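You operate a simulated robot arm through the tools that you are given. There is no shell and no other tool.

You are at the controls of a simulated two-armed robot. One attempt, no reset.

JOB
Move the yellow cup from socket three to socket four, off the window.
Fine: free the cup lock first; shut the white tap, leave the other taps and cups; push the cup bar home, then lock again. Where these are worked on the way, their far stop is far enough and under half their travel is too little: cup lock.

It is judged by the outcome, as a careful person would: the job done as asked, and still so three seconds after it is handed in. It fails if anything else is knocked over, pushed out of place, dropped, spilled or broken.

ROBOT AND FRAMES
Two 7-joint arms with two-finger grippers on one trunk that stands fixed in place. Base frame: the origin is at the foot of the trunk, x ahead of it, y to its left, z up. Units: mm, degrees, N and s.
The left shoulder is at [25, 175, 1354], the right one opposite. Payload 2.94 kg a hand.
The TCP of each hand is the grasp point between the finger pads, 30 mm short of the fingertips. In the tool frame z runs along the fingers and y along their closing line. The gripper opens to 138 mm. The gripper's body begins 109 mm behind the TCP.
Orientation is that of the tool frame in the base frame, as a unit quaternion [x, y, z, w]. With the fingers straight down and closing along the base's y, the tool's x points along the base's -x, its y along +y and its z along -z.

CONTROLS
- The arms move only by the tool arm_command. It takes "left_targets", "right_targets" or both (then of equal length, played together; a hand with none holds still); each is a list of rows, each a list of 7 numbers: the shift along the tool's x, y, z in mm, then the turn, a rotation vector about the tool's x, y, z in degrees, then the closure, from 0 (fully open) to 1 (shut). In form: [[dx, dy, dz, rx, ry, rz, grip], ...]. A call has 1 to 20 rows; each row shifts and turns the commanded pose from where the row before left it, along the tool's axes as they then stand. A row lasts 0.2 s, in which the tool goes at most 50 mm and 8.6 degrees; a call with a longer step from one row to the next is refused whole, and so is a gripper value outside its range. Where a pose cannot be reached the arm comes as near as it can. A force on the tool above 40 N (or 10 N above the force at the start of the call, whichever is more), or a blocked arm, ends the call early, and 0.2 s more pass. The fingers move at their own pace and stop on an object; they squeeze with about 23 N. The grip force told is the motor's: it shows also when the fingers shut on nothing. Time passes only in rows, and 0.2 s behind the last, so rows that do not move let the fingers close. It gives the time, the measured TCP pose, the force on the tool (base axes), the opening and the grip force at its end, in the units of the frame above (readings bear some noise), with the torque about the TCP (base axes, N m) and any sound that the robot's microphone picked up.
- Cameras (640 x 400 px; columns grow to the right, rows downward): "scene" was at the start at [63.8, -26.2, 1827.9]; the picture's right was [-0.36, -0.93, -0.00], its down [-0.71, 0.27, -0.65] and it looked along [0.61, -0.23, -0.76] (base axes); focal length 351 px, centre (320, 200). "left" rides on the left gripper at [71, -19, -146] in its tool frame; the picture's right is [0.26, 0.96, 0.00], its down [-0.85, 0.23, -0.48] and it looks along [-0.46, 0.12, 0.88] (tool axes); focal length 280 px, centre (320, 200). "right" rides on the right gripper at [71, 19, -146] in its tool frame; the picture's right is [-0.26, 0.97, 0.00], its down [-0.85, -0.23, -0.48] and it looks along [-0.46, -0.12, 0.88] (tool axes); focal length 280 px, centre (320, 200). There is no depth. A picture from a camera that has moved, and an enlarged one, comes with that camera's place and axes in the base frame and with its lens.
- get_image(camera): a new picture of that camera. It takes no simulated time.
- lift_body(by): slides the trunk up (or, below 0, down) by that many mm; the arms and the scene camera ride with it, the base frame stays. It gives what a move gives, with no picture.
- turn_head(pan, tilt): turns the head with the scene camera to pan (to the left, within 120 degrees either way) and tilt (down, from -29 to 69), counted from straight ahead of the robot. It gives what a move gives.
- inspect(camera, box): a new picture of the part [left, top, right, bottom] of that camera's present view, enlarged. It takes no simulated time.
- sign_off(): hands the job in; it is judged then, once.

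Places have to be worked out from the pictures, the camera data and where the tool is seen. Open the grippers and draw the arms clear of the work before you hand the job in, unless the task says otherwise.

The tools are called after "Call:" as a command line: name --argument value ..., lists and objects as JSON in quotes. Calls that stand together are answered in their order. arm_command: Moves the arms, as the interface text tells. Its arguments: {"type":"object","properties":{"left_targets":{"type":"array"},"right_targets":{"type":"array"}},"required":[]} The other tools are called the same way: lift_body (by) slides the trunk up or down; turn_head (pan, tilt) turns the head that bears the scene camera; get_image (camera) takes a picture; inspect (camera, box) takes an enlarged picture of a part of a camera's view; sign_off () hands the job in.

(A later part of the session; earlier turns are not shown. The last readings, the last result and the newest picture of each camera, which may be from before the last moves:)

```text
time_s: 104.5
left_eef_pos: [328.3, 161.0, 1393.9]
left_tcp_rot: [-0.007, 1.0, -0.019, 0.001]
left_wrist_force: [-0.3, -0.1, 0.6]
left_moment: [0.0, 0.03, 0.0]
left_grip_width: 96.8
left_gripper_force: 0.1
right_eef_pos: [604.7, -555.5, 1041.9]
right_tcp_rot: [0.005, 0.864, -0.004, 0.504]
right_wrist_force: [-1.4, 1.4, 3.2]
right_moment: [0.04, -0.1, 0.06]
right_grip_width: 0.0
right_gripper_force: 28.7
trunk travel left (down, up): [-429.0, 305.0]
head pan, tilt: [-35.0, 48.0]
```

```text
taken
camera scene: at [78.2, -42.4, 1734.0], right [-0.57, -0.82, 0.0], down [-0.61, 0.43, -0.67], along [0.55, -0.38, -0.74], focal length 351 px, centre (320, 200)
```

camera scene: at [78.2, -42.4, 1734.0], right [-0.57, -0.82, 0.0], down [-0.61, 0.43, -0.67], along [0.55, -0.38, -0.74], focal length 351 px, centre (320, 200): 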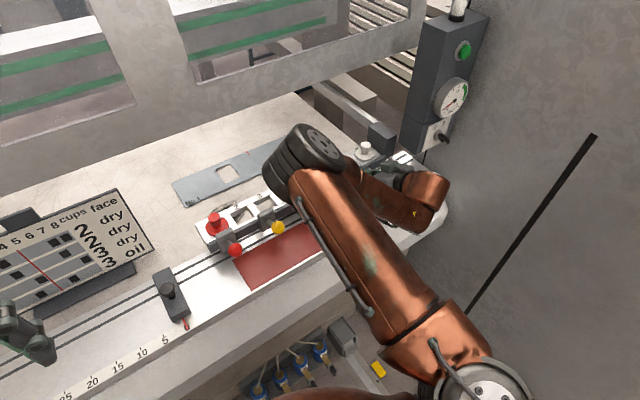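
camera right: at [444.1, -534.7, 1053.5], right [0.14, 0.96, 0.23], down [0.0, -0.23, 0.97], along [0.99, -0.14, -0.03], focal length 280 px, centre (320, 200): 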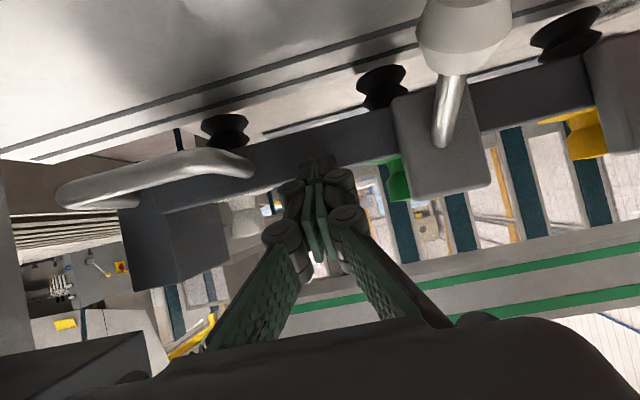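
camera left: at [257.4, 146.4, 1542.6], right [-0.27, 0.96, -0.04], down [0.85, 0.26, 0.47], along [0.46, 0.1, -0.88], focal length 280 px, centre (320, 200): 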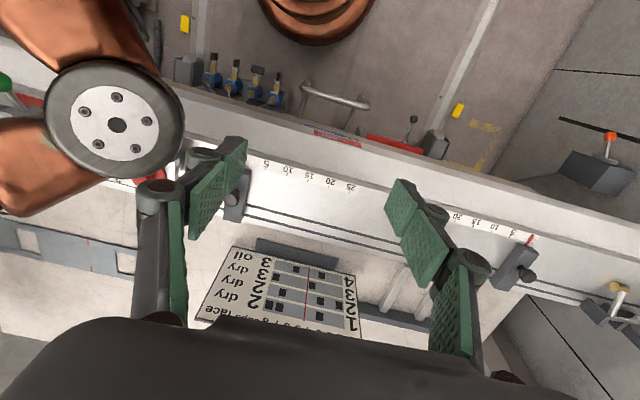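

Contact is made; I go on pushing and watch the bar move.

Call:
arm_command --right_targets '[[-2, 0, 3.5, 0, 0, 0, 1.0], [-2, 0, 3.5, 0, 0, 0, 1.0], [-2, 0, 3.5, 0, 0, 0, 1.0], [-2, 0, 3.5, 0, 0, 0, 1.0], [-2, 0, 3.5, 0, 0, 0, 1.0], [-2, 0, 3.5, 0, 0, 0, 1.0]]'

Call:
get_image --camera "scene"

Call:
get_image --camera "right"

```text
time_s: 105.8
left_eef_pos: [327.1, 160.0, 1394.3]
left_tcp_rot: [-0.006, 1.0, -0.02, -0.001]
left_wrist_force: [-0.5, -0.4, 0.4]
left_moment: [-0.01, -0.01, -0.02]
left_grip_width: 96.4
left_gripper_force: 0.0
right_eef_pos: [629.5, -554.7, 1042.5]
right_tcp_rot: [0.005, 0.864, -0.004, 0.503]
right_wrist_force: [-0.8, -1.3, 0.0]
right_moment: [-0.02, 0.03, 0.0]
right_grip_width: 0.0
right_gripper_force: 28.1
trunk travel left (down, up): [-429.0, 305.0]
head pan, tilt: [-35.0, 48.0]
```

```text
taken
camera scene: at [78.6, -42.8, 1733.9], right [-0.57, -0.82, 0.0], down [-0.61, 0.43, -0.67], along [0.55, -0.38, -0.74], focal length 351 px, centre (320, 200)
```

scene: 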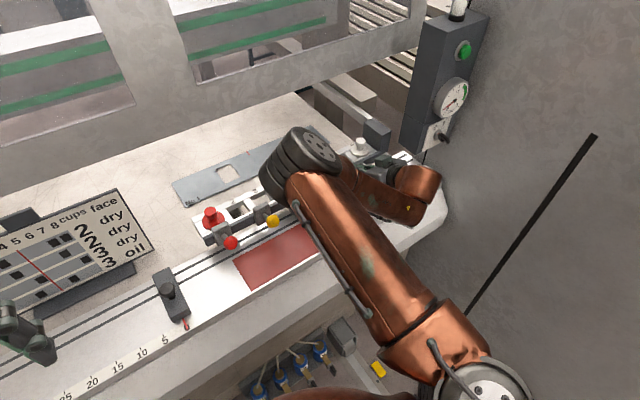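

```text
taken
camera right: at [468.1, -534.6, 1053.9], right [0.14, 0.96, 0.23], down [0.0, -0.23, 0.97], along [0.99, -0.14, -0.03], focal length 280 px, centre (320, 200)
```

right: 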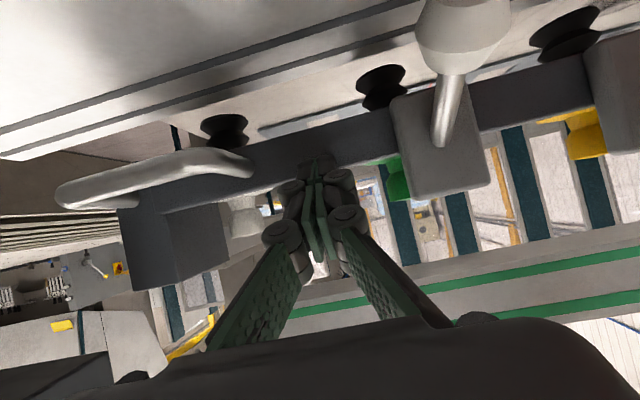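

The bar follows the fingers. I push on with slightly longer strokes.

Call:
arm_command --right_targets '[[-2.4, 0, 4.2, 0, 0, 0, 1.0], [-2.4, 0, 4.2, 0, 0, 0, 1.0], [-2.4, 0, 4.2, 0, 0, 0, 1.0], [-2.4, 0, 4.2, 0, 0, 0, 1.0], [-2.4, 0, 4.2, 0, 0, 0, 1.0], [-2.4, 0, 4.2, 0, 0, 0, 1.0], [-2.4, 0, 4.2, 0, 0, 0, 1.0]]'

Call:
get_image --camera "scene"

Call:
get_image --camera "right"

```text
time_s: 107.5
left_eef_pos: [327.2, 160.7, 1396.0]
left_tcp_rot: [-0.006, 1.0, -0.019, -0.001]
left_wrist_force: [-0.1, 0.5, 0.3]
left_moment: [0.01, 0.03, -0.03]
left_grip_width: 96.6
left_gripper_force: 0.0
right_eef_pos: [662.8, -556.3, 1042.3]
right_tcp_rot: [0.005, 0.864, -0.004, 0.503]
right_wrist_force: [-1.7, 0.7, 2.4]
right_moment: [0.03, -0.01, 0.01]
right_grip_width: 6.2
right_gripper_force: 28.7
trunk travel left (down, up): [-429.0, 305.0]
head pan, tilt: [-35.0, 48.0]
```

```text
taken
camera scene: at [78.3, -42.4, 1734.0], right [-0.57, -0.82, 0.0], down [-0.61, 0.43, -0.67], along [0.55, -0.38, -0.74], focal length 351 px, centre (320, 200)
```

scene: 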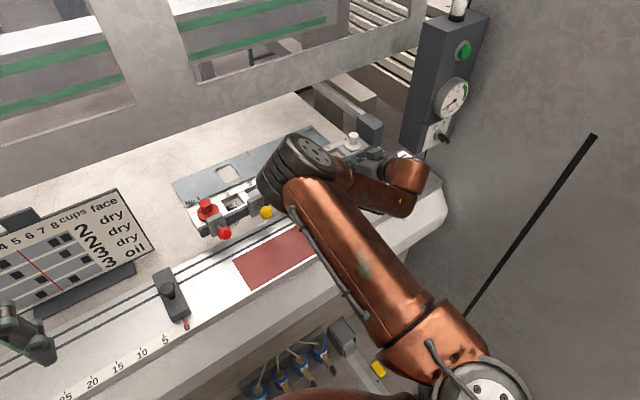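

```text
taken
camera right: at [501.5, -535.1, 1053.0], right [0.14, 0.96, 0.23], down [0.0, -0.23, 0.97], along [0.99, -0.14, -0.03], focal length 280 px, centre (320, 200)
```

right: 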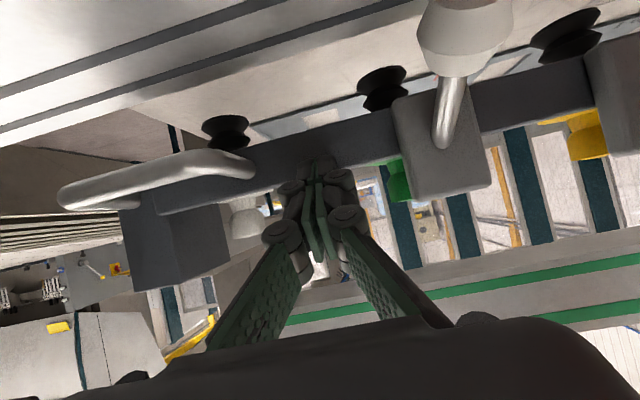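

Progress is steady (handle still free, no stop). I continue.

Call:
arm_command --right_targets '[[-2.4, 0, 4.2, 0, 0, 0, 1.0], [-2.4, 0, 4.2, 0, 0, 0, 1.0], [-2.4, 0, 4.2, 0, 0, 0, 1.0], [-2.4, 0, 4.2, 0, 0, 0, 1.0], [-2.4, 0, 4.2, 0, 0, 0, 1.0], [-2.4, 0, 4.2, 0, 0, 0, 1.0]]'

Call:
get_image --camera "scene"

Call:
inspect --camera "scene" --box '[160, 60, 460, 260]'

```text
time_s: 108.8
left_eef_pos: [328.4, 160.4, 1395.7]
left_tcp_rot: [-0.006, 1.0, -0.019, -0.001]
left_wrist_force: [0.0, 0.1, -0.4]
left_moment: [0.01, 0.05, 0.01]
left_grip_width: 96.8
left_gripper_force: 0.1
right_eef_pos: [691.3, -556.6, 1042.5]
right_tcp_rot: [0.004, 0.863, -0.003, 0.505]
right_wrist_force: [-2.2, -1.3, 1.7]
right_moment: [-0.01, -0.01, -0.03]
right_grip_width: 0.0
right_gripper_force: 28.5
trunk travel left (down, up): [-429.0, 305.0]
head pan, tilt: [-35.0, 48.0]
```

```text
taken
camera scene: at [78.5, -42.9, 1734.0], right [-0.57, -0.82, 0.0], down [-0.61, 0.43, -0.67], along [0.55, -0.38, -0.74], focal length 351 px, centre (320, 200)
```

scene: 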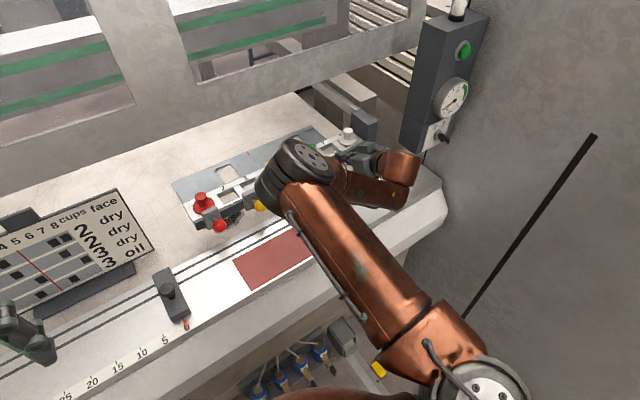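

```text
2.00 times, centred on (310, 160) of scene
camera zoom: at [78.5, -42.9, 1734.0], right [-0.57, -0.82, 0.0], down [-0.61, 0.43, -0.67], along [0.55, -0.38, -0.74], focal length 702 px, centre (340, 280)
```

zoom: 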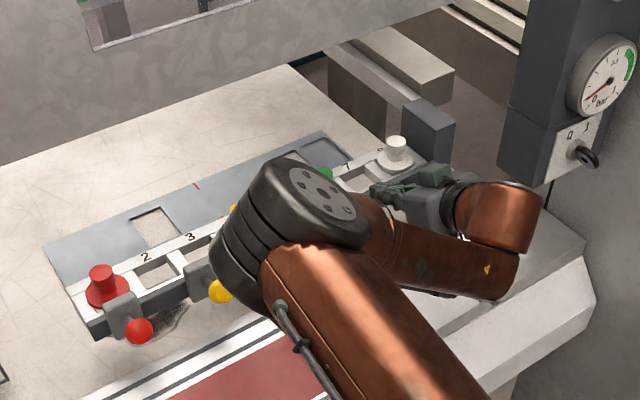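

The bar is now coming over the front edge of the sheet. I continue toward its stop.

Call:
arm_command --right_targets '[[-2.2, 0, 3.8, 0, 0, 0, 1.0], [-2.2, 0, 3.8, 0, 0, 0, 1.0], [-2.2, 0, 3.8, 0, 0, 0, 1.0], [-2.2, 0, 3.8, 0, 0, 0, 1.0], [-2.2, 0, 3.8, 0, 0, 0, 1.0], [-2.2, 0, 3.8, 0, 0, 0, 1.0]]'

Call:
get_image --camera "scene"

Call:
get_image --camera "right"

```text
time_s: 110.2
left_eef_pos: [328.6, 160.5, 1395.9]
left_tcp_rot: [-0.006, 1.0, -0.019, 0.0]
left_wrist_force: [-0.5, 0.2, 0.5]
left_moment: [-0.02, 0.0, 0.0]
left_grip_width: 96.5
left_gripper_force: 0.1
right_eef_pos: [716.9, -556.5, 1041.1]
right_tcp_rot: [0.005, 0.864, -0.004, 0.503]
right_wrist_force: [-3.2, -1.9, 0.9]
right_moment: [0.03, -0.02, 0.0]
right_grip_width: 0.0
right_gripper_force: 28.3
trunk travel left (down, up): [-429.0, 305.0]
head pan, tilt: [-35.0, 48.0]
```

```text
taken
camera scene: at [78.2, -42.8, 1734.0], right [-0.57, -0.82, 0.0], down [-0.61, 0.43, -0.67], along [0.55, -0.38, -0.74], focal length 351 px, centre (320, 200)
```

scene: 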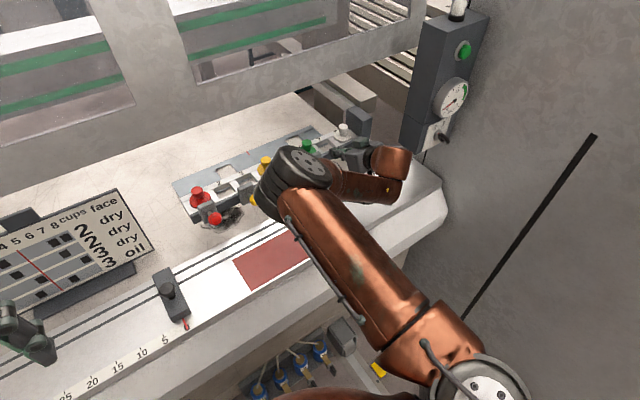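

```text
taken
camera right: at [555.5, -534.8, 1053.7], right [0.14, 0.96, 0.23], down [0.0, -0.23, 0.97], along [0.99, -0.14, -0.03], focal length 280 px, centre (320, 200)
```

right: 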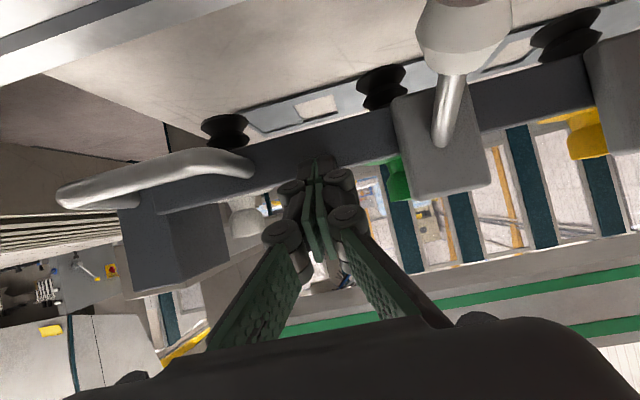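

The bellows are now moving over the sheet (window at 7, notch at 8 visible). I keep pushing to the stop.

Call:
arm_command --right_targets '[[-2.2, 0, 3.8, 0, 0, 0, 1.0], [-2.2, 0, 3.8, 0, 0, 0, 1.0], [-2.2, 0, 3.8, 0, 0, 0, 1.0], [-2.2, 0, 3.8, 0, 0, 0, 1.0], [-2.2, 0, 3.8, 0, 0, 0, 1.0], [-2.2, 0, 3.8, 0, 0, 0, 1.0]]'

Call:
get_image --camera "scene"

Call:
get_image --camera "right"

```text
time_s: 111.7
left_eef_pos: [327.3, 160.9, 1394.6]
left_tcp_rot: [-0.007, 1.0, -0.018, 0.0]
left_wrist_force: [0.2, 0.0, 0.5]
left_moment: [0.01, -0.01, -0.01]
left_grip_width: 96.8
left_gripper_force: 0.1
right_eef_pos: [743.7, -555.3, 1042.3]
right_tcp_rot: [0.004, 0.864, -0.003, 0.504]
right_wrist_force: [-1.6, 0.4, 3.1]
right_moment: [0.01, -0.04, 0.05]
right_grip_width: 0.1
right_gripper_force: 29.1
trunk travel left (down, up): [-429.0, 305.0]
head pan, tilt: [-35.0, 48.0]
```

```text
taken
camera scene: at [78.2, -42.3, 1734.0], right [-0.57, -0.82, 0.0], down [-0.61, 0.43, -0.67], along [0.55, -0.38, -0.74], focal length 351 px, centre (320, 200)
```

scene: 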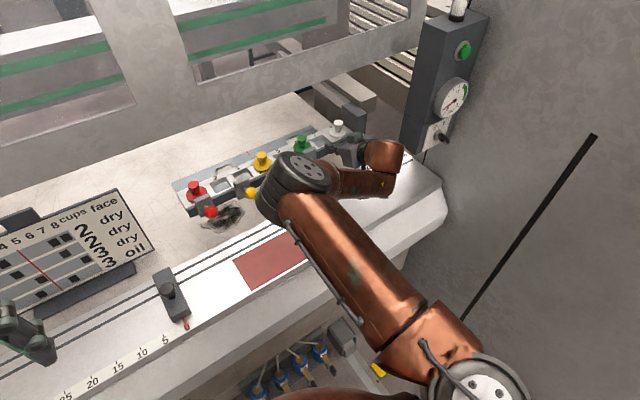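

```text
taken
camera right: at [582.3, -535.6, 1054.5], right [0.14, 0.96, 0.23], down [0.0, -0.23, 0.97], along [0.99, -0.14, -0.03], focal length 280 px, centre (320, 200)
```

right: 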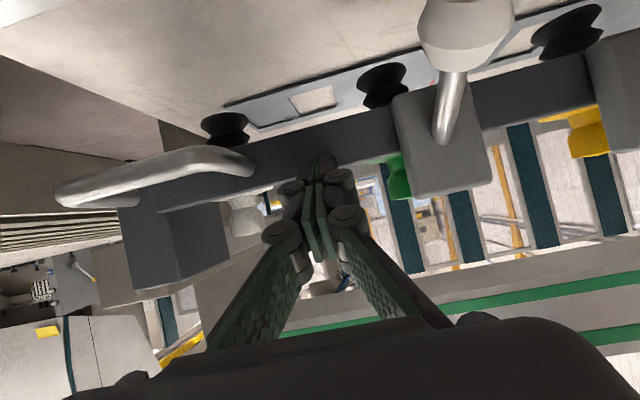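

Still smooth at 2–3 N. Onward.

Call:
arm_command --right_targets '[[-2.2, 0, 3.8, 0, 0, 0, 1.0], [-2.2, 0, 3.8, 0, 0, 0, 1.0], [-2.2, 0, 3.8, 0, 0, 0, 1.0], [-2.2, 0, 3.8, 0, 0, 0, 1.0], [-2.2, 0, 3.8, 0, 0, 0, 1.0], [-2.2, 0, 3.8, 0, 0, 0, 1.0]]'

Call:
get_image --camera "scene"

Call:
get_image --camera "right"

```text
time_s: 113.0
left_eef_pos: [327.7, 160.9, 1394.3]
left_tcp_rot: [-0.006, 1.0, -0.02, 0.0]
left_wrist_force: [-0.7, 0.3, -0.3]
left_moment: [-0.02, -0.03, 0.0]
left_grip_width: 96.6
left_gripper_force: 0.1
right_eef_pos: [770.8, -556.4, 1042.4]
right_tcp_rot: [0.006, 0.864, -0.005, 0.503]
right_wrist_force: [-1.5, 1.0, 2.5]
right_moment: [0.03, -0.01, -0.01]
right_grip_width: 0.0
right_gripper_force: 29.0
trunk travel left (down, up): [-429.0, 305.0]
head pan, tilt: [-35.0, 48.0]
```

```text
taken
camera scene: at [78.3, -42.3, 1734.0], right [-0.57, -0.82, 0.0], down [-0.61, 0.43, -0.67], along [0.55, -0.38, -0.74], focal length 351 px, centre (320, 200)
```

scene: 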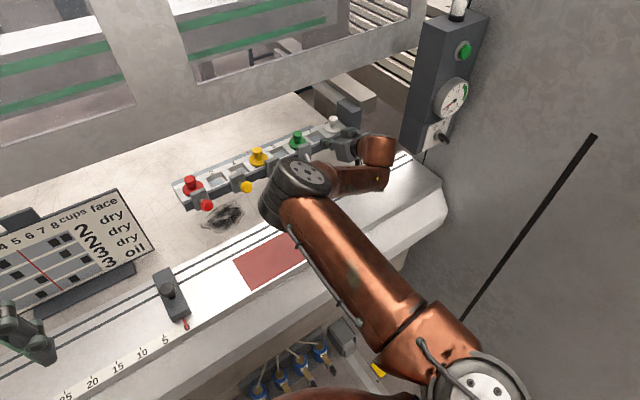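

```text
taken
camera right: at [609.2, -535.8, 1054.4], right [0.14, 0.96, 0.23], down [0.0, -0.23, 0.97], along [0.99, -0.14, -0.03], focal length 280 px, centre (320, 200)
```

right: 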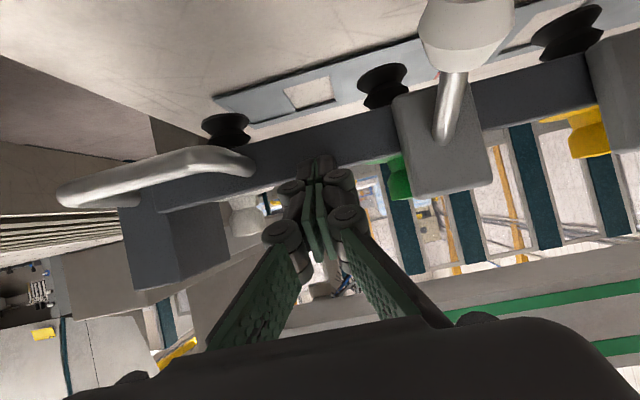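

The bar now lies over the sheet. I continue in smaller steps to catch the stop gently.

Call:
arm_command --right_targets '[[-1.6, 0, 2.8, 0, 0, 0, 1.0], [-1.6, 0, 2.8, 0, 0, 0, 1.0], [-1.6, 0, 2.8, 0, 0, 0, 1.0], [-1.6, 0, 2.8, 0, 0, 0, 1.0], [-1.6, 0, 2.8, 0, 0, 0, 1.0]]'

Call:
inspect --camera "scene" --box '[160, 60, 480, 260]'

Call:
get_image --camera "right"

```text
time_s: 114.2
left_eef_pos: [328.0, 161.0, 1394.3]
left_tcp_rot: [-0.006, 1.0, -0.019, 0.0]
left_wrist_force: [0.5, 1.0, 0.3]
left_moment: [0.02, -0.01, -0.01]
left_grip_width: 96.9
left_gripper_force: 0.2
right_eef_pos: [787.8, -556.8, 1043.7]
right_tcp_rot: [0.005, 0.864, -0.003, 0.504]
right_wrist_force: [-1.5, 2.0, 1.7]
right_moment: [0.03, 0.02, 0.07]
right_grip_width: 0.0
right_gripper_force: 28.3
trunk travel left (down, up): [-429.0, 305.0]
head pan, tilt: [-35.0, 48.0]
```

```text
2.00 times, centred on (320, 160) of scene
camera zoom: at [78.2, -42.5, 1734.0], right [-0.57, -0.82, 0.0], down [-0.61, 0.43, -0.67], along [0.55, -0.38, -0.74], focal length 702 px, centre (320, 280)
```

zoom: 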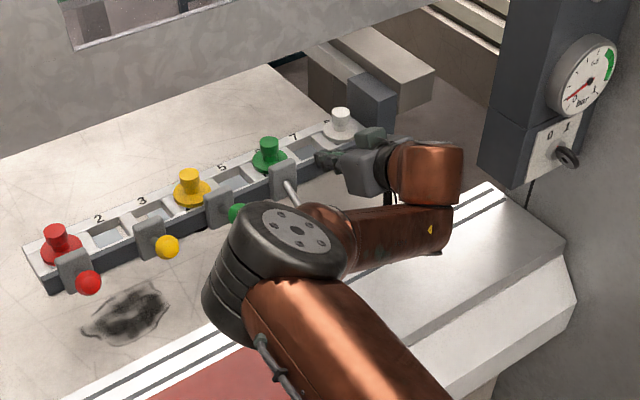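

```text
taken
camera right: at [626.3, -537.1, 1055.0], right [0.14, 0.96, 0.23], down [0.0, -0.23, 0.97], along [0.99, -0.14, -0.03], focal length 280 px, centre (320, 200)
```

right: 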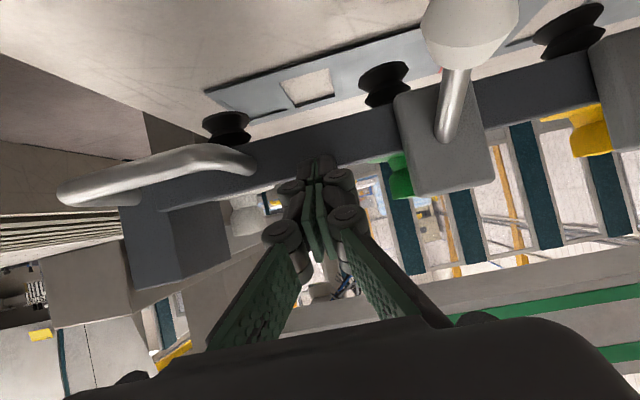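

Not stopped yet; the gauge is still low. I continue in small steps.

Call:
arm_command --right_targets '[[-1.6, 0, 2.8, 0, 0, 0, 1.0], [-1.6, 0, 2.8, 0, 0, 0, 1.0], [-1.6, 0, 2.8, 0, 0, 0, 1.0], [-1.6, 0, 2.8, 0, 0, 0, 1.0], [-1.6, 0, 2.8, 0, 0, 0, 1.0], [-1.6, 0, 2.8, 0, 0, 0, 1.0]]'

Call:
inspect --camera "scene" --box '[160, 60, 480, 260]'

Call:
get_image --camera "right"

```text
time_s: 115.7
left_eef_pos: [328.2, 161.1, 1396.7]
left_tcp_rot: [-0.006, 1.0, -0.019, 0.0]
left_wrist_force: [-0.1, 0.4, -0.3]
left_moment: [0.04, -0.01, 0.0]
left_grip_width: 96.8
left_gripper_force: 0.0
right_eef_pos: [805.2, -558.1, 1043.2]
right_tcp_rot: [0.005, 0.864, -0.004, 0.503]
right_wrist_force: [-1.4, 0.6, -0.1]
right_moment: [0.03, 0.02, 0.01]
right_grip_width: 0.0
right_gripper_force: 28.7
trunk travel left (down, up): [-429.0, 305.0]
head pan, tilt: [-35.0, 48.0]
```

```text
2.00 times, centred on (320, 160) of scene
camera zoom: at [78.4, -42.6, 1734.0], right [-0.57, -0.82, 0.0], down [-0.61, 0.43, -0.67], along [0.55, -0.38, -0.74], focal length 702 px, centre (320, 280)
```

zoom: 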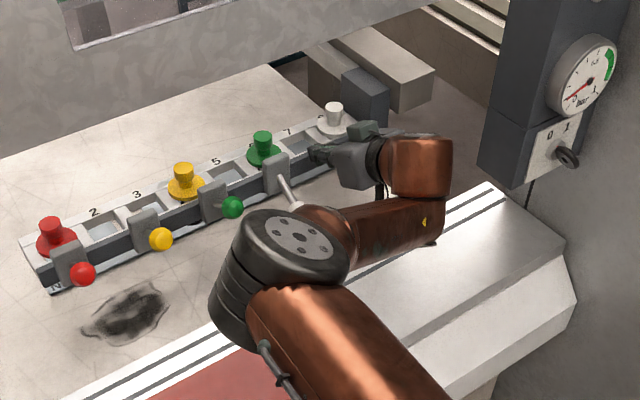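

```text
taken
camera right: at [644.5, -537.4, 1055.3], right [0.14, 0.96, 0.23], down [0.0, -0.23, 0.97], along [0.99, -0.14, -0.03], focal length 280 px, centre (320, 200)
```

right: 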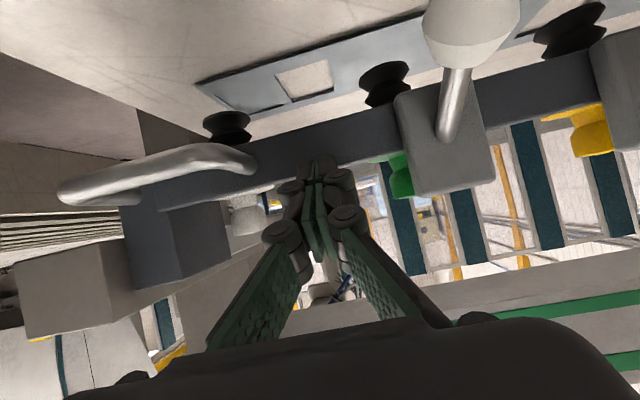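

The block nears the grey box beside the beam's end. I continue gently.

Call:
arm_command --right_targets '[[-1.6, 0, 2.8, 0, 0, 0, 1.0], [-1.6, 0, 2.8, 0, 0, 0, 1.0], [-1.6, 0, 2.8, 0, 0, 0, 1.0], [-1.6, 0, 2.8, 0, 0, 0, 1.0], [-1.6, 0, 2.8, 0, 0, 0, 1.0], [-1.6, 0, 2.8, 0, 0, 0, 1.0]]'

Call:
inspect --camera "scene" --box '[160, 60, 480, 260]'

Call:
get_image --camera "right"

```text
time_s: 117.0
left_eef_pos: [328.0, 160.8, 1395.4]
left_tcp_rot: [-0.006, 1.0, -0.019, 0.0]
left_wrist_force: [-0.7, -0.4, 0.3]
left_moment: [-0.03, 0.01, -0.01]
left_grip_width: 96.7
left_gripper_force: 0.1
right_eef_pos: [825.8, -557.5, 1043.8]
right_tcp_rot: [0.005, 0.864, -0.004, 0.503]
right_wrist_force: [-1.5, -1.2, 2.8]
right_moment: [0.01, -0.02, -0.03]
right_grip_width: 0.0
right_gripper_force: 28.5
trunk travel left (down, up): [-429.0, 305.0]
head pan, tilt: [-35.0, 48.0]
```

```text
2.00 times, centred on (320, 160) of scene
camera zoom: at [78.0, -42.8, 1734.0], right [-0.57, -0.82, 0.0], down [-0.61, 0.43, -0.67], along [0.55, -0.38, -0.74], focal length 702 px, centre (320, 280)
```

zoom: 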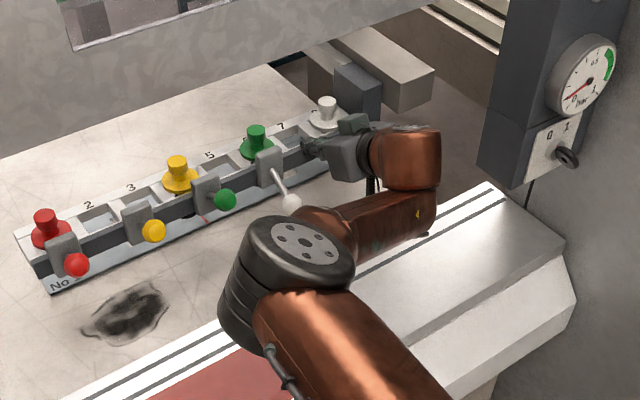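

```text
taken
camera right: at [664.6, -537.2, 1055.2], right [0.14, 0.96, 0.23], down [0.0, -0.23, 0.97], along [0.99, -0.14, -0.03], focal length 280 px, centre (320, 200)
```

right: 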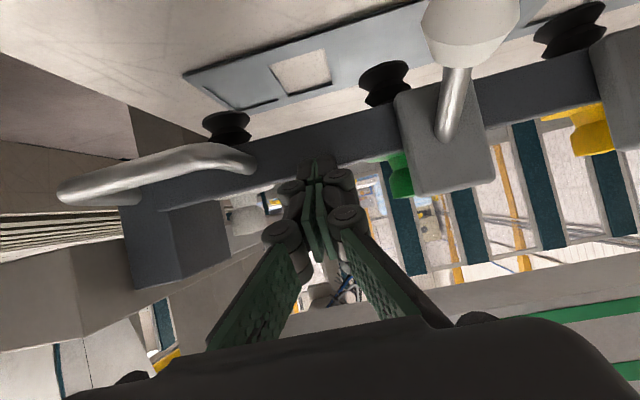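

By the camera rays the sheet spans x≈905–1000 and the bellows are now at about x≈916, so the bar should still go about 40 mm to be centred. I continue.

Call:
arm_command --right_targets '[[-1.6, 0, 2.8, 0, 0, 0, 1.0], [-1.6, 0, 2.8, 0, 0, 0, 1.0], [-1.6, 0, 2.8, 0, 0, 0, 1.0], [-1.6, 0, 2.8, 0, 0, 0, 1.0], [-1.6, 0, 2.8, 0, 0, 0, 1.0], [-1.6, 0, 2.8, 0, 0, 0, 1.0]]'

Call:
inspect --camera "scene" --box '[160, 60, 480, 260]'

Call:
get_image --camera "right"

```text
time_s: 118.5
left_eef_pos: [327.9, 161.9, 1394.9]
left_tcp_rot: [-0.005, 1.0, -0.019, 0.0]
left_wrist_force: [-0.2, -0.1, -0.4]
left_moment: [0.0, 0.0, -0.01]
left_grip_width: 96.6
left_gripper_force: 0.0
right_eef_pos: [845.9, -559.1, 1042.8]
right_tcp_rot: [0.005, 0.864, -0.004, 0.504]
right_wrist_force: [-2.7, -0.2, 4.3]
right_moment: [0.01, -0.07, 0.01]
right_grip_width: 0.0
right_gripper_force: 28.8
trunk travel left (down, up): [-429.0, 305.0]
head pan, tilt: [-35.0, 48.0]
```

```text
2.00 times, centred on (320, 160) of scene
camera zoom: at [78.0, -42.5, 1734.0], right [-0.57, -0.82, 0.0], down [-0.61, 0.43, -0.67], along [0.55, -0.38, -0.74], focal length 702 px, centre (320, 280)
```

zoom: 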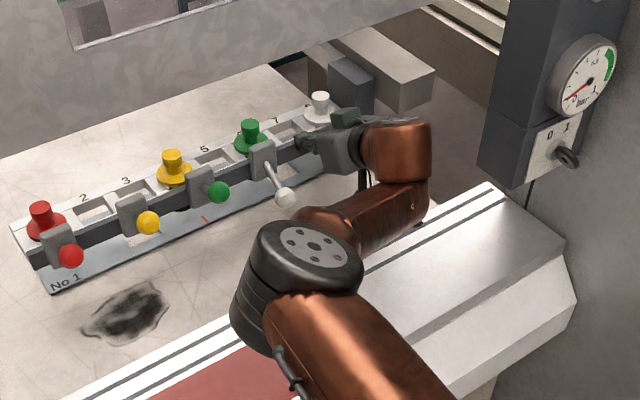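

```text
taken
camera right: at [684.3, -537.3, 1054.9], right [0.14, 0.96, 0.23], down [0.0, -0.23, 0.97], along [0.99, -0.14, -0.03], focal length 280 px, centre (320, 200)
```

right: 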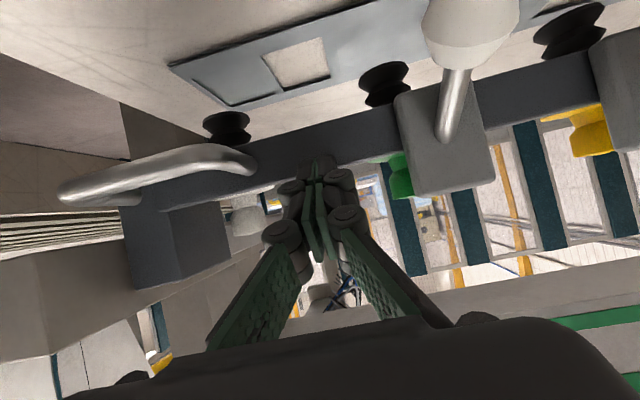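

Still no stop. I go on.

Call:
arm_command --right_targets '[[-1.6, 0, 2.8, 0, 0, 0, 1.0], [-1.6, 0, 2.8, 0, 0, 0, 1.0], [-1.6, 0, 2.8, 0, 0, 0, 1.0], [-1.6, 0, 2.8, 0, 0, 0, 1.0], [-1.6, 0, 2.8, 0, 0, 0, 1.0], [-1.6, 0, 2.8, 0, 0, 0, 1.0]]'

Call:
inspect --camera "scene" --box '[160, 60, 480, 260]'

Call:
get_image --camera "right"

```text
time_s: 119.8
left_eef_pos: [327.2, 160.1, 1395.4]
left_tcp_rot: [-0.006, 1.0, -0.019, 0.0]
left_wrist_force: [0.3, -0.8, -1.1]
left_moment: [0.0, -0.02, -0.02]
left_grip_width: 96.7
left_gripper_force: 0.1
right_eef_pos: [864.4, -557.8, 1042.9]
right_tcp_rot: [0.005, 0.864, -0.004, 0.503]
right_wrist_force: [-2.5, 1.9, 2.4]
right_moment: [0.02, 0.0, 0.07]
right_grip_width: 0.0
right_gripper_force: 28.2
trunk travel left (down, up): [-429.0, 305.0]
head pan, tilt: [-35.0, 48.0]
```

```text
2.00 times, centred on (320, 160) of scene
camera zoom: at [78.2, -42.4, 1734.0], right [-0.57, -0.82, 0.0], down [-0.61, 0.43, -0.67], along [0.55, -0.38, -0.74], focal length 702 px, centre (320, 280)
```

zoom: 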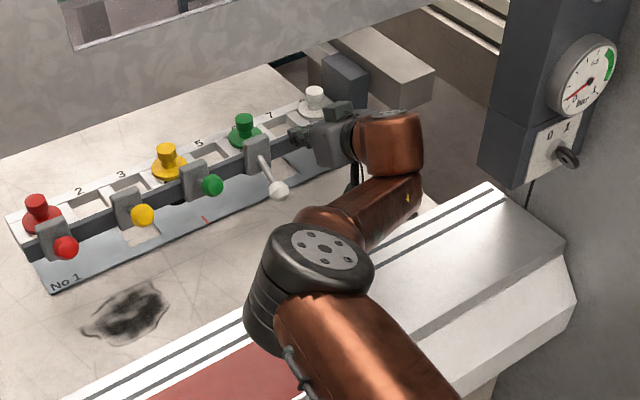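

```text
taken
camera right: at [702.8, -537.4, 1054.9], right [0.14, 0.96, 0.23], down [0.0, -0.23, 0.97], along [0.99, -0.14, -0.03], focal length 280 px, centre (320, 200)
```

right: 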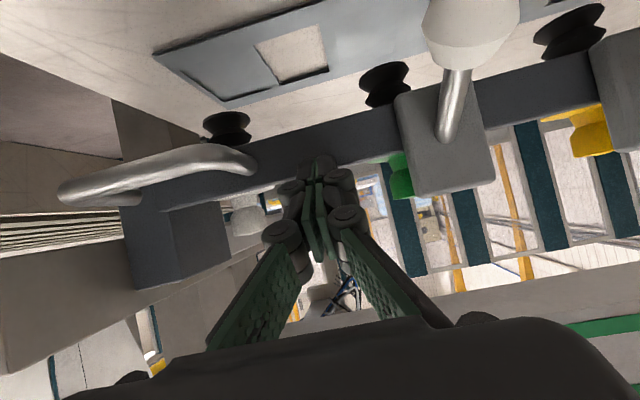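

By these rays the bellows (x≈955) are now at the sheet's middle. I continue in fine steps to find the actual stop.

Call:
arm_command --right_targets '[[-1.2, 0, 2.1, 0, 0, 0, 1.0], [-1.2, 0, 2.1, 0, 0, 0, 1.0], [-1.2, 0, 2.1, 0, 0, 0, 1.0], [-1.2, 0, 2.1, 0, 0, 0, 1.0]]'

Call:
inspect --camera "scene" --box '[160, 60, 480, 260]'

Call:
get_image --camera "right"

```text
time_s: 120.8
left_eef_pos: [328.3, 160.4, 1396.1]
left_tcp_rot: [-0.006, 1.0, -0.02, 0.0]
left_wrist_force: [-0.5, -1.0, -0.3]
left_moment: [0.0, 0.02, 0.02]
left_grip_width: 96.8
left_gripper_force: 0.0
right_eef_pos: [872.6, -559.7, 1043.7]
right_tcp_rot: [0.004, 0.864, -0.003, 0.503]
right_wrist_force: [-1.1, -1.1, 0.4]
right_moment: [0.01, 0.01, 0.0]
right_grip_width: 0.0
right_gripper_force: 28.6
trunk travel left (down, up): [-429.0, 305.0]
head pan, tilt: [-35.0, 48.0]
```

```text
2.00 times, centred on (320, 160) of scene
camera zoom: at [78.4, -42.8, 1734.0], right [-0.57, -0.82, 0.0], down [-0.61, 0.43, -0.67], along [0.55, -0.38, -0.74], focal length 702 px, centre (320, 280)
```

zoom: 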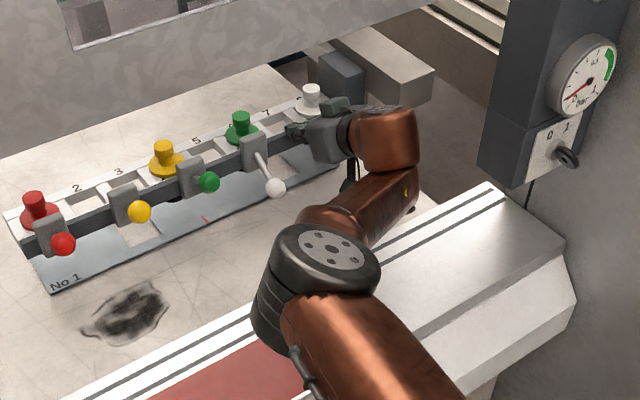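

```text
taken
camera right: at [712.2, -538.4, 1056.1], right [0.14, 0.96, 0.23], down [0.0, -0.23, 0.97], along [0.99, -0.14, -0.03], focal length 280 px, centre (320, 200)
```

right: 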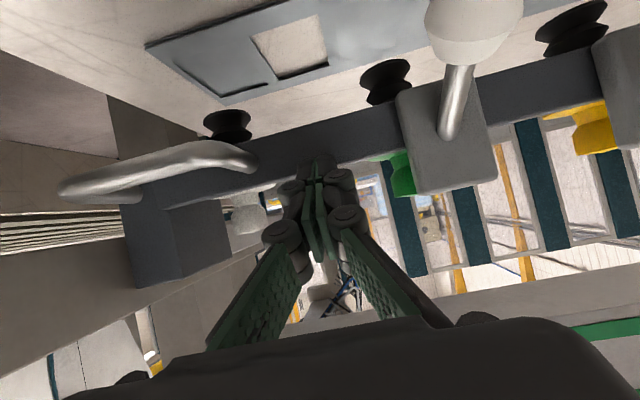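

No stop yet; a bit more.

Call:
arm_command --right_targets '[[-1.4, 0, 2.4, 0, 0, 0, 1.0], [-1.4, 0, 2.4, 0, 0, 0, 1.0], [-1.4, 0, 2.4, 0, 0, 0, 1.0], [-1.4, 0, 2.4, 0, 0, 0, 1.0], [-1.4, 0, 2.4, 0, 0, 0, 1.0]]'

Call:
inspect --camera "scene" --box '[160, 60, 480, 260]'

Call:
get_image --camera "right"

```text
time_s: 122.0
left_eef_pos: [327.9, 159.8, 1394.5]
left_tcp_rot: [-0.006, 1.0, -0.019, -0.001]
left_wrist_force: [-0.3, 0.1, -0.4]
left_moment: [0.02, 0.0, 0.0]
left_grip_width: 96.5
left_gripper_force: 0.0
right_eef_pos: [887.0, -558.4, 1043.8]
right_tcp_rot: [0.004, 0.864, -0.003, 0.503]
right_wrist_force: [-0.1, -0.1, -0.1]
right_moment: [-0.01, 0.01, 0.02]
right_grip_width: 0.0
right_gripper_force: 28.3
trunk travel left (down, up): [-429.0, 305.0]
head pan, tilt: [-35.0, 48.0]
```

```text
2.00 times, centred on (320, 160) of scene
camera zoom: at [78.9, -43.0, 1733.9], right [-0.57, -0.82, 0.0], down [-0.61, 0.43, -0.67], along [0.55, -0.38, -0.74], focal length 702 px, centre (320, 280)
```

zoom: 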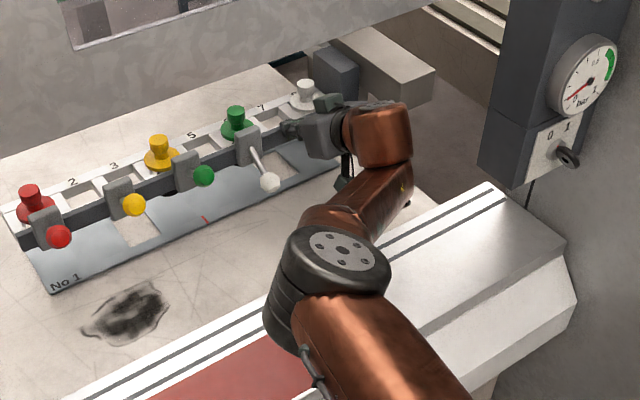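

```text
taken
camera right: at [726.5, -537.3, 1055.1], right [0.14, 0.96, 0.23], down [0.0, -0.23, 0.97], along [0.99, -0.14, -0.04], focal length 280 px, centre (320, 200)
```

right: 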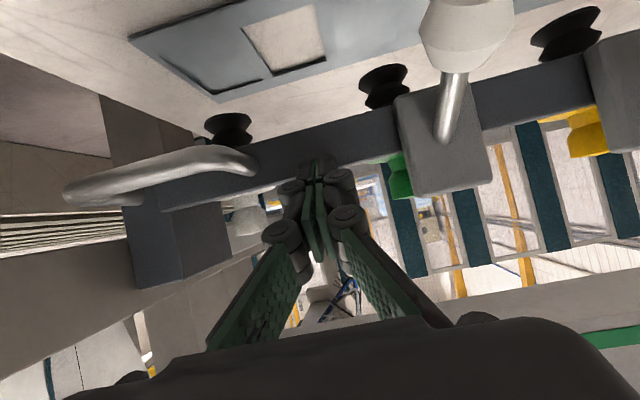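

Continuing gently until the bar stops.

Call:
arm_command --right_targets '[[-1.4, 0, 2.4, 0, 0, 0, 1.0], [-1.4, 0, 2.4, 0, 0, 0, 1.0], [-1.4, 0, 2.4, 0, 0, 0, 1.0], [-1.4, 0, 2.4, 0, 0, 0, 1.0], [-1.4, 0, 2.4, 0, 0, 0, 1.0]]'

Call:
inspect --camera "scene" --box '[160, 60, 480, 260]'

Call:
get_image --camera "right"

```text
time_s: 123.2
left_eef_pos: [324.9, 161.0, 1396.6]
left_tcp_rot: [-0.007, 1.0, -0.019, 0.001]
left_wrist_force: [0.3, 0.2, -0.1]
left_moment: [-0.02, 0.02, 0.01]
left_grip_width: 96.3
left_gripper_force: 0.0
right_eef_pos: [896.7, -560.4, 1045.4]
right_tcp_rot: [0.006, 0.864, -0.006, 0.503]
right_wrist_force: [-25.5, 6.2, 1.3]
right_moment: [0.1, 0.33, 0.18]
right_grip_width: 6.3
right_gripper_force: 28.4
trunk travel left (down, up): [-429.0, 305.0]
head pan, tilt: [-35.0, 48.0]
```

```text
2.00 times, centred on (320, 160) of scene
camera zoom: at [73.4, -41.1, 1734.3], right [-0.57, -0.82, 0.0], down [-0.61, 0.43, -0.67], along [0.55, -0.39, -0.74], focal length 702 px, centre (320, 280)
```

zoom: 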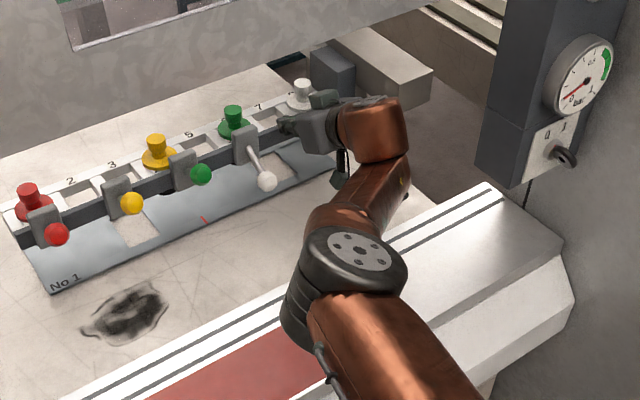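

```text
taken
camera right: at [735.9, -539.2, 1057.0], right [0.14, 0.96, 0.22], down [0.0, -0.23, 0.97], along [0.99, -0.14, -0.03], focal length 280 px, centre (320, 200)
```

right: 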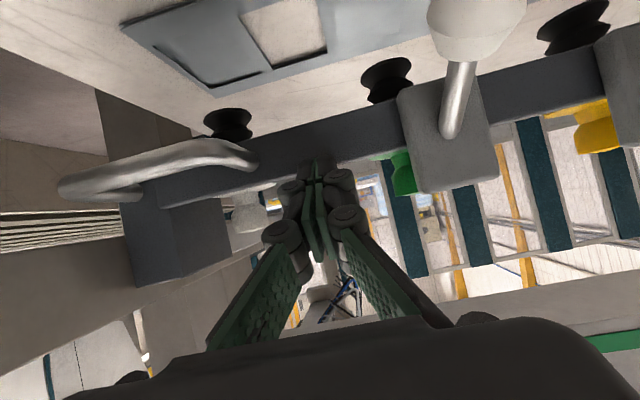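

A firm stop: 25 N with no further motion after about 400 mm of travel. The bar is home. I back straight off and check that it stays.

Call:
arm_command --right_targets '[[5, 0, -8.7, 0, 0, 0, 1.0], [12, 0, -21, 0, 0, 0, 1.0], [12, 0, -21, 0, 0, 0, 1.0], [12, 0, -21, 0, 0, 0, 1.0], [12, 0, -21, 0, 0, 0, 1.0], [12, 0, -21, 0, 0, 0, 1.0]]'

Call:
get_image --camera "scene"

Call:
inspect --camera "scene" --box '[160, 60, 480, 260]'

Call:
get_image --camera "right"

```text
time_s: 124.7
left_eef_pos: [326.6, 160.3, 1394.9]
left_tcp_rot: [-0.007, 1.0, -0.02, 0.0]
left_wrist_force: [-0.2, 0.1, 0.7]
left_moment: [0.01, -0.03, -0.04]
left_grip_width: 96.3
left_gripper_force: 0.1
right_eef_pos: [770.8, -553.3, 1042.2]
right_tcp_rot: [0.006, 0.864, -0.005, 0.504]
right_wrist_force: [0.5, -0.4, 0.4]
right_moment: [0.01, -0.02, 0.0]
right_grip_width: 0.0
right_gripper_force: 28.0
trunk travel left (down, up): [-429.0, 305.0]
head pan, tilt: [-35.0, 48.0]
```

```text
taken
camera scene: at [78.0, -42.7, 1734.0], right [-0.57, -0.82, 0.0], down [-0.61, 0.43, -0.67], along [0.55, -0.38, -0.74], focal length 351 px, centre (320, 200)
```

scene: 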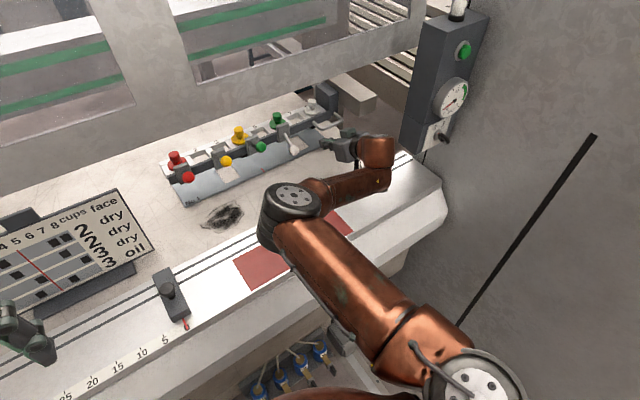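

```text
2.00 times, centred on (320, 160) of scene
camera zoom: at [78.0, -42.7, 1734.0], right [-0.57, -0.82, 0.0], down [-0.61, 0.43, -0.67], along [0.55, -0.38, -0.74], focal length 702 px, centre (320, 280)
```

zoom: 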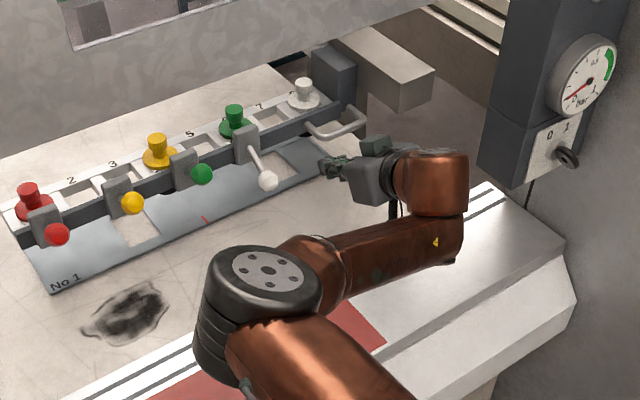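

```text
taken
camera right: at [609.1, -533.3, 1054.2], right [0.14, 0.96, 0.23], down [0.0, -0.23, 0.97], along [0.99, -0.14, -0.03], focal length 280 px, centre (320, 200)
```

right: 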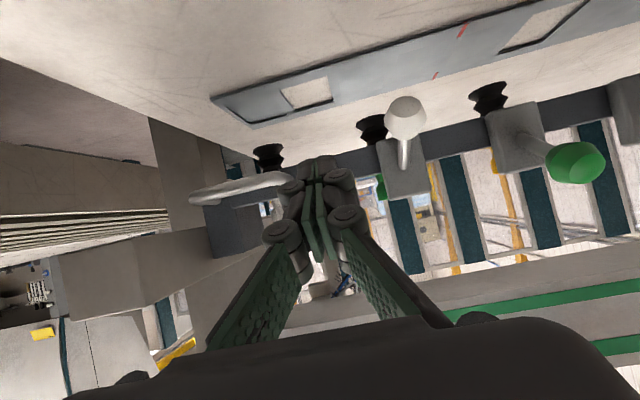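

The bar stays home. Now I retreat the right hand along -x, clear of everything, then raise the trunk back to its original height for the key.

Call:
arm_command --right_targets '[[20, 0, -34.6, 0, 0, 0, 1.0], [20, 0, -34.6, 0, 0, 0, 1.0], [20, 0, -34.6, 0, 0, 0, 1.0], [20, 0, -34.6, 0, 0, 0, 1.0], [20, 0, -34.6, 0, 0, 0, 1.0], [20, 0, -34.6, 0, 0, 0, 1.0], [20, 0, -34.6, 0, 0, 0, 1.0], [10, 0, -40, 0, 0, 0, 1.0], [0, 0, -40, 0, 0, 0, 1.0], [-10, -5, -35, 0, 0, 0, 1.0], [-15, -10, -30, 0, 0, 0, 1.0]]'

Call:
get_image --camera "scene"

```text
time_s: 127.0
left_eef_pos: [320.7, 156.6, 1398.6]
left_tcp_rot: [-0.006, 1.0, -0.017, 0.002]
left_wrist_force: [-1.3, -1.7, 1.0]
left_moment: [0.17, -0.13, 0.05]
left_grip_width: 96.4
left_gripper_force: 0.0
right_eef_pos: [369.6, -592.0, 1134.0]
right_tcp_rot: [0.024, 0.862, -0.036, 0.505]
right_wrist_force: [3.5, 0.4, 4.2]
right_moment: [0.06, 0.71, -0.06]
right_grip_width: 0.1
right_gripper_force: 28.4
right hand out of reach, approached as far as the arm can: row 11
trunk travel left (down, up): [-429.0, 305.0]
head pan, tilt: [-35.0, 48.0]
```

```text
taken
camera scene: at [71.5, -48.1, 1734.6], right [-0.57, -0.82, -0.01], down [-0.61, 0.43, -0.67], along [0.55, -0.38, -0.74], focal length 351 px, centre (320, 200)
```

scene: 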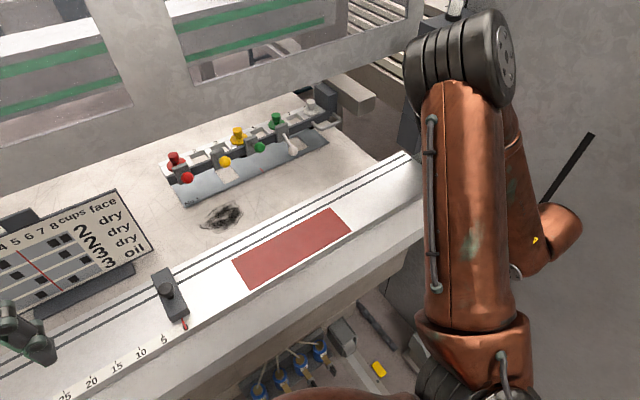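

The arm is clear. I raise the trunk by 96 mm to where the key was reached before.

Call:
lift_body --by 96

Call:
arm_command --right_targets '[[0, 0, 0, 0, 0, 0, 0.8], [0, 0, 0, 0, 0, 0, 0.55], [0, 0, 0, 0, 0, 0, 0.55]]'

Call:
get_image --camera "right"

Call:
get_image --camera "scene"

```text
time_s: 128.3
left_eef_pos: [332.0, 161.7, 1491.1]
left_tcp_rot: [-0.007, 1.0, -0.02, -0.002]
left_wrist_force: [1.3, -0.1, -0.2]
left_moment: [-0.01, 0.06, 0.0]
left_grip_width: 96.3
left_gripper_force: 0.0
right_eef_pos: [375.5, -564.8, 1221.4]
right_tcp_rot: [0.004, 0.864, -0.004, 0.503]
right_wrist_force: [0.4, -0.4, 0.8]
right_moment: [-0.05, 0.03, -0.02]
right_grip_width: 0.0
right_gripper_force: 28.3
trunk travel left (down, up): [-525.0, 209.0]
head pan, tilt: [-35.0, 48.0]
```

```text
time_s: 129.2
left_eef_pos: [326.2, 159.0, 1490.9]
left_tcp_rot: [-0.006, 1.0, -0.019, 0.0]
left_wrist_force: [-0.8, -1.0, 0.1]
left_moment: [0.01, -0.01, 0.0]
left_grip_width: 96.5
left_gripper_force: 0.0
right_eef_pos: [372.2, -568.9, 1221.4]
right_tcp_rot: [0.005, 0.864, -0.003, 0.504]
right_wrist_force: [0.1, -0.4, 0.3]
right_moment: [-0.01, -0.01, 0.0]
right_grip_width: 62.3
right_gripper_force: 0.3
trunk travel left (down, up): [-525.0, 209.0]
head pan, tilt: [-35.0, 48.0]
```

```text
taken
camera right: at [210.1, -546.7, 1233.0], right [0.14, 0.96, 0.23], down [0.0, -0.23, 0.97], along [0.99, -0.14, -0.03], focal length 280 px, centre (320, 200)
```

right: 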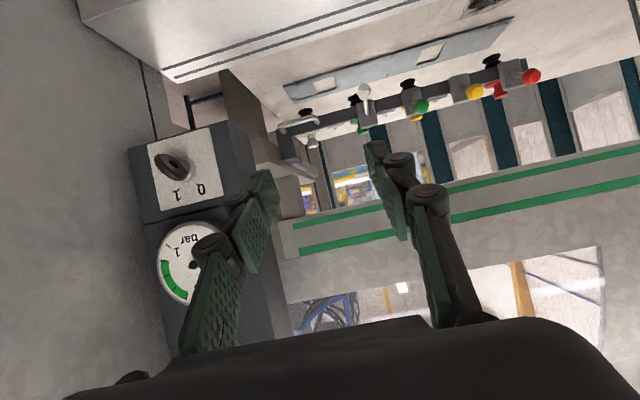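

```text
taken
camera scene: at [54.6, -43.6, 1829.9], right [-0.57, -0.82, 0.0], down [-0.61, 0.43, -0.67], along [0.55, -0.38, -0.74], focal length 351 px, centre (320, 200)
```

scene: 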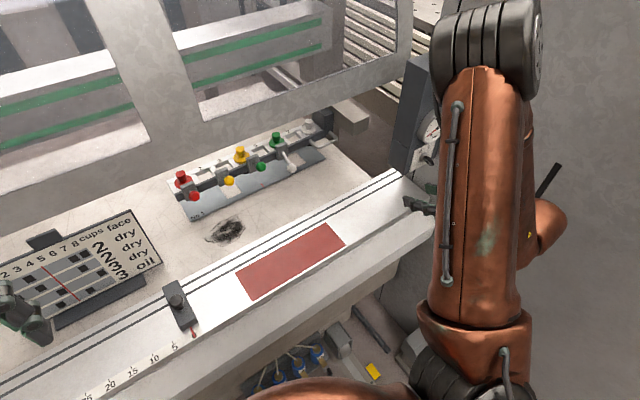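

The bar still rests home, and the key is in view at 0. I level the hand again, yaw it off the wall, and roll it to match the ring's present lean (toward 0).

Call:
arm_command --right_targets '[[12, -30, -21, 0, 0, 0, 0.55], [12, -30, -21, 0, 0, 0, 0.55], [12, -30, -21, 0, 0, 0, 0.55], [0, 0, 0, 0, -7.5, 0, 0.55], [0, 0, 0, 0, -7.5, 0, 0.55], [0, 0, 0, 0, -7.5, 0, 0.55], [0, 0, 0, 0, -7.4, 0, 0.55], [0, 0, 0, 6, 0, 0, 0.55], [0, 0, 0, 6, 0, 0, 0.55], [0, 0, 0, 0, -1.56, -7.34, 0.55], [0, 0, 0, 0, -1.56, -7.34, 0.55], [0, 0, 0, 0, -1.56, -7.34, 0.55], [0, 0, 0, 0, -1.56, -7.34, 0.55]]'

Call:
get_image --camera "right"

Call:
get_image --camera "scene"

```text
time_s: 131.9
left_eef_pos: [328.3, 159.7, 1491.6]
left_tcp_rot: [-0.007, 1.0, -0.019, -0.001]
left_wrist_force: [-0.3, 0.3, 0.0]
left_moment: [-0.01, 0.01, 0.0]
left_grip_width: 96.6
left_gripper_force: 0.1
right_eef_pos: [297.4, -657.9, 1220.7]
right_tcp_rot: [-0.106, 0.658, -0.26, 0.699]
right_wrist_force: [1.1, -0.3, 0.0]
right_moment: [0.0, -0.01, 0.0]
right_grip_width: 62.1
right_gripper_force: 0.1
trunk travel left (down, up): [-525.0, 209.0]
head pan, tilt: [-35.0, 48.0]
```

```text
taken
camera right: at [160.5, -648.7, 1136.0], right [0.21, 0.94, -0.25], down [-0.51, 0.32, 0.79], along [0.83, -0.04, 0.56], focal length 280 px, centre (320, 200)
```

right: 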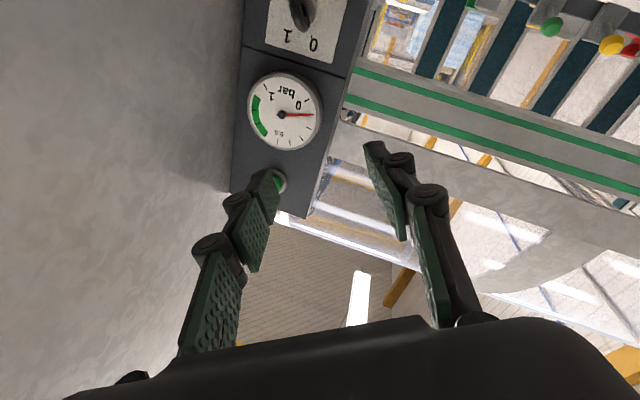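

```text
taken
camera scene: at [55.6, -43.6, 1829.8], right [-0.57, -0.82, 0.0], down [-0.61, 0.43, -0.67], along [0.55, -0.38, -0.74], focal length 351 px, centre (320, 200)
```

scene: 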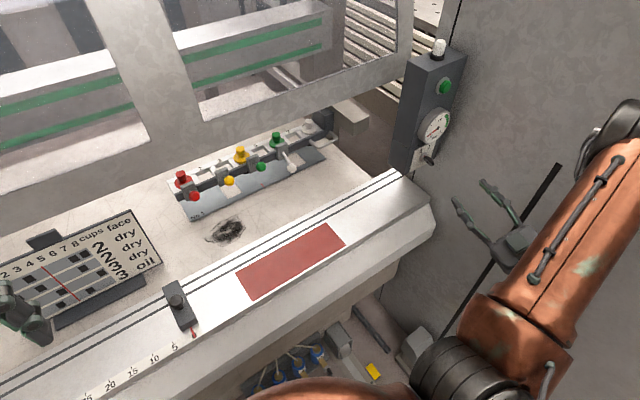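

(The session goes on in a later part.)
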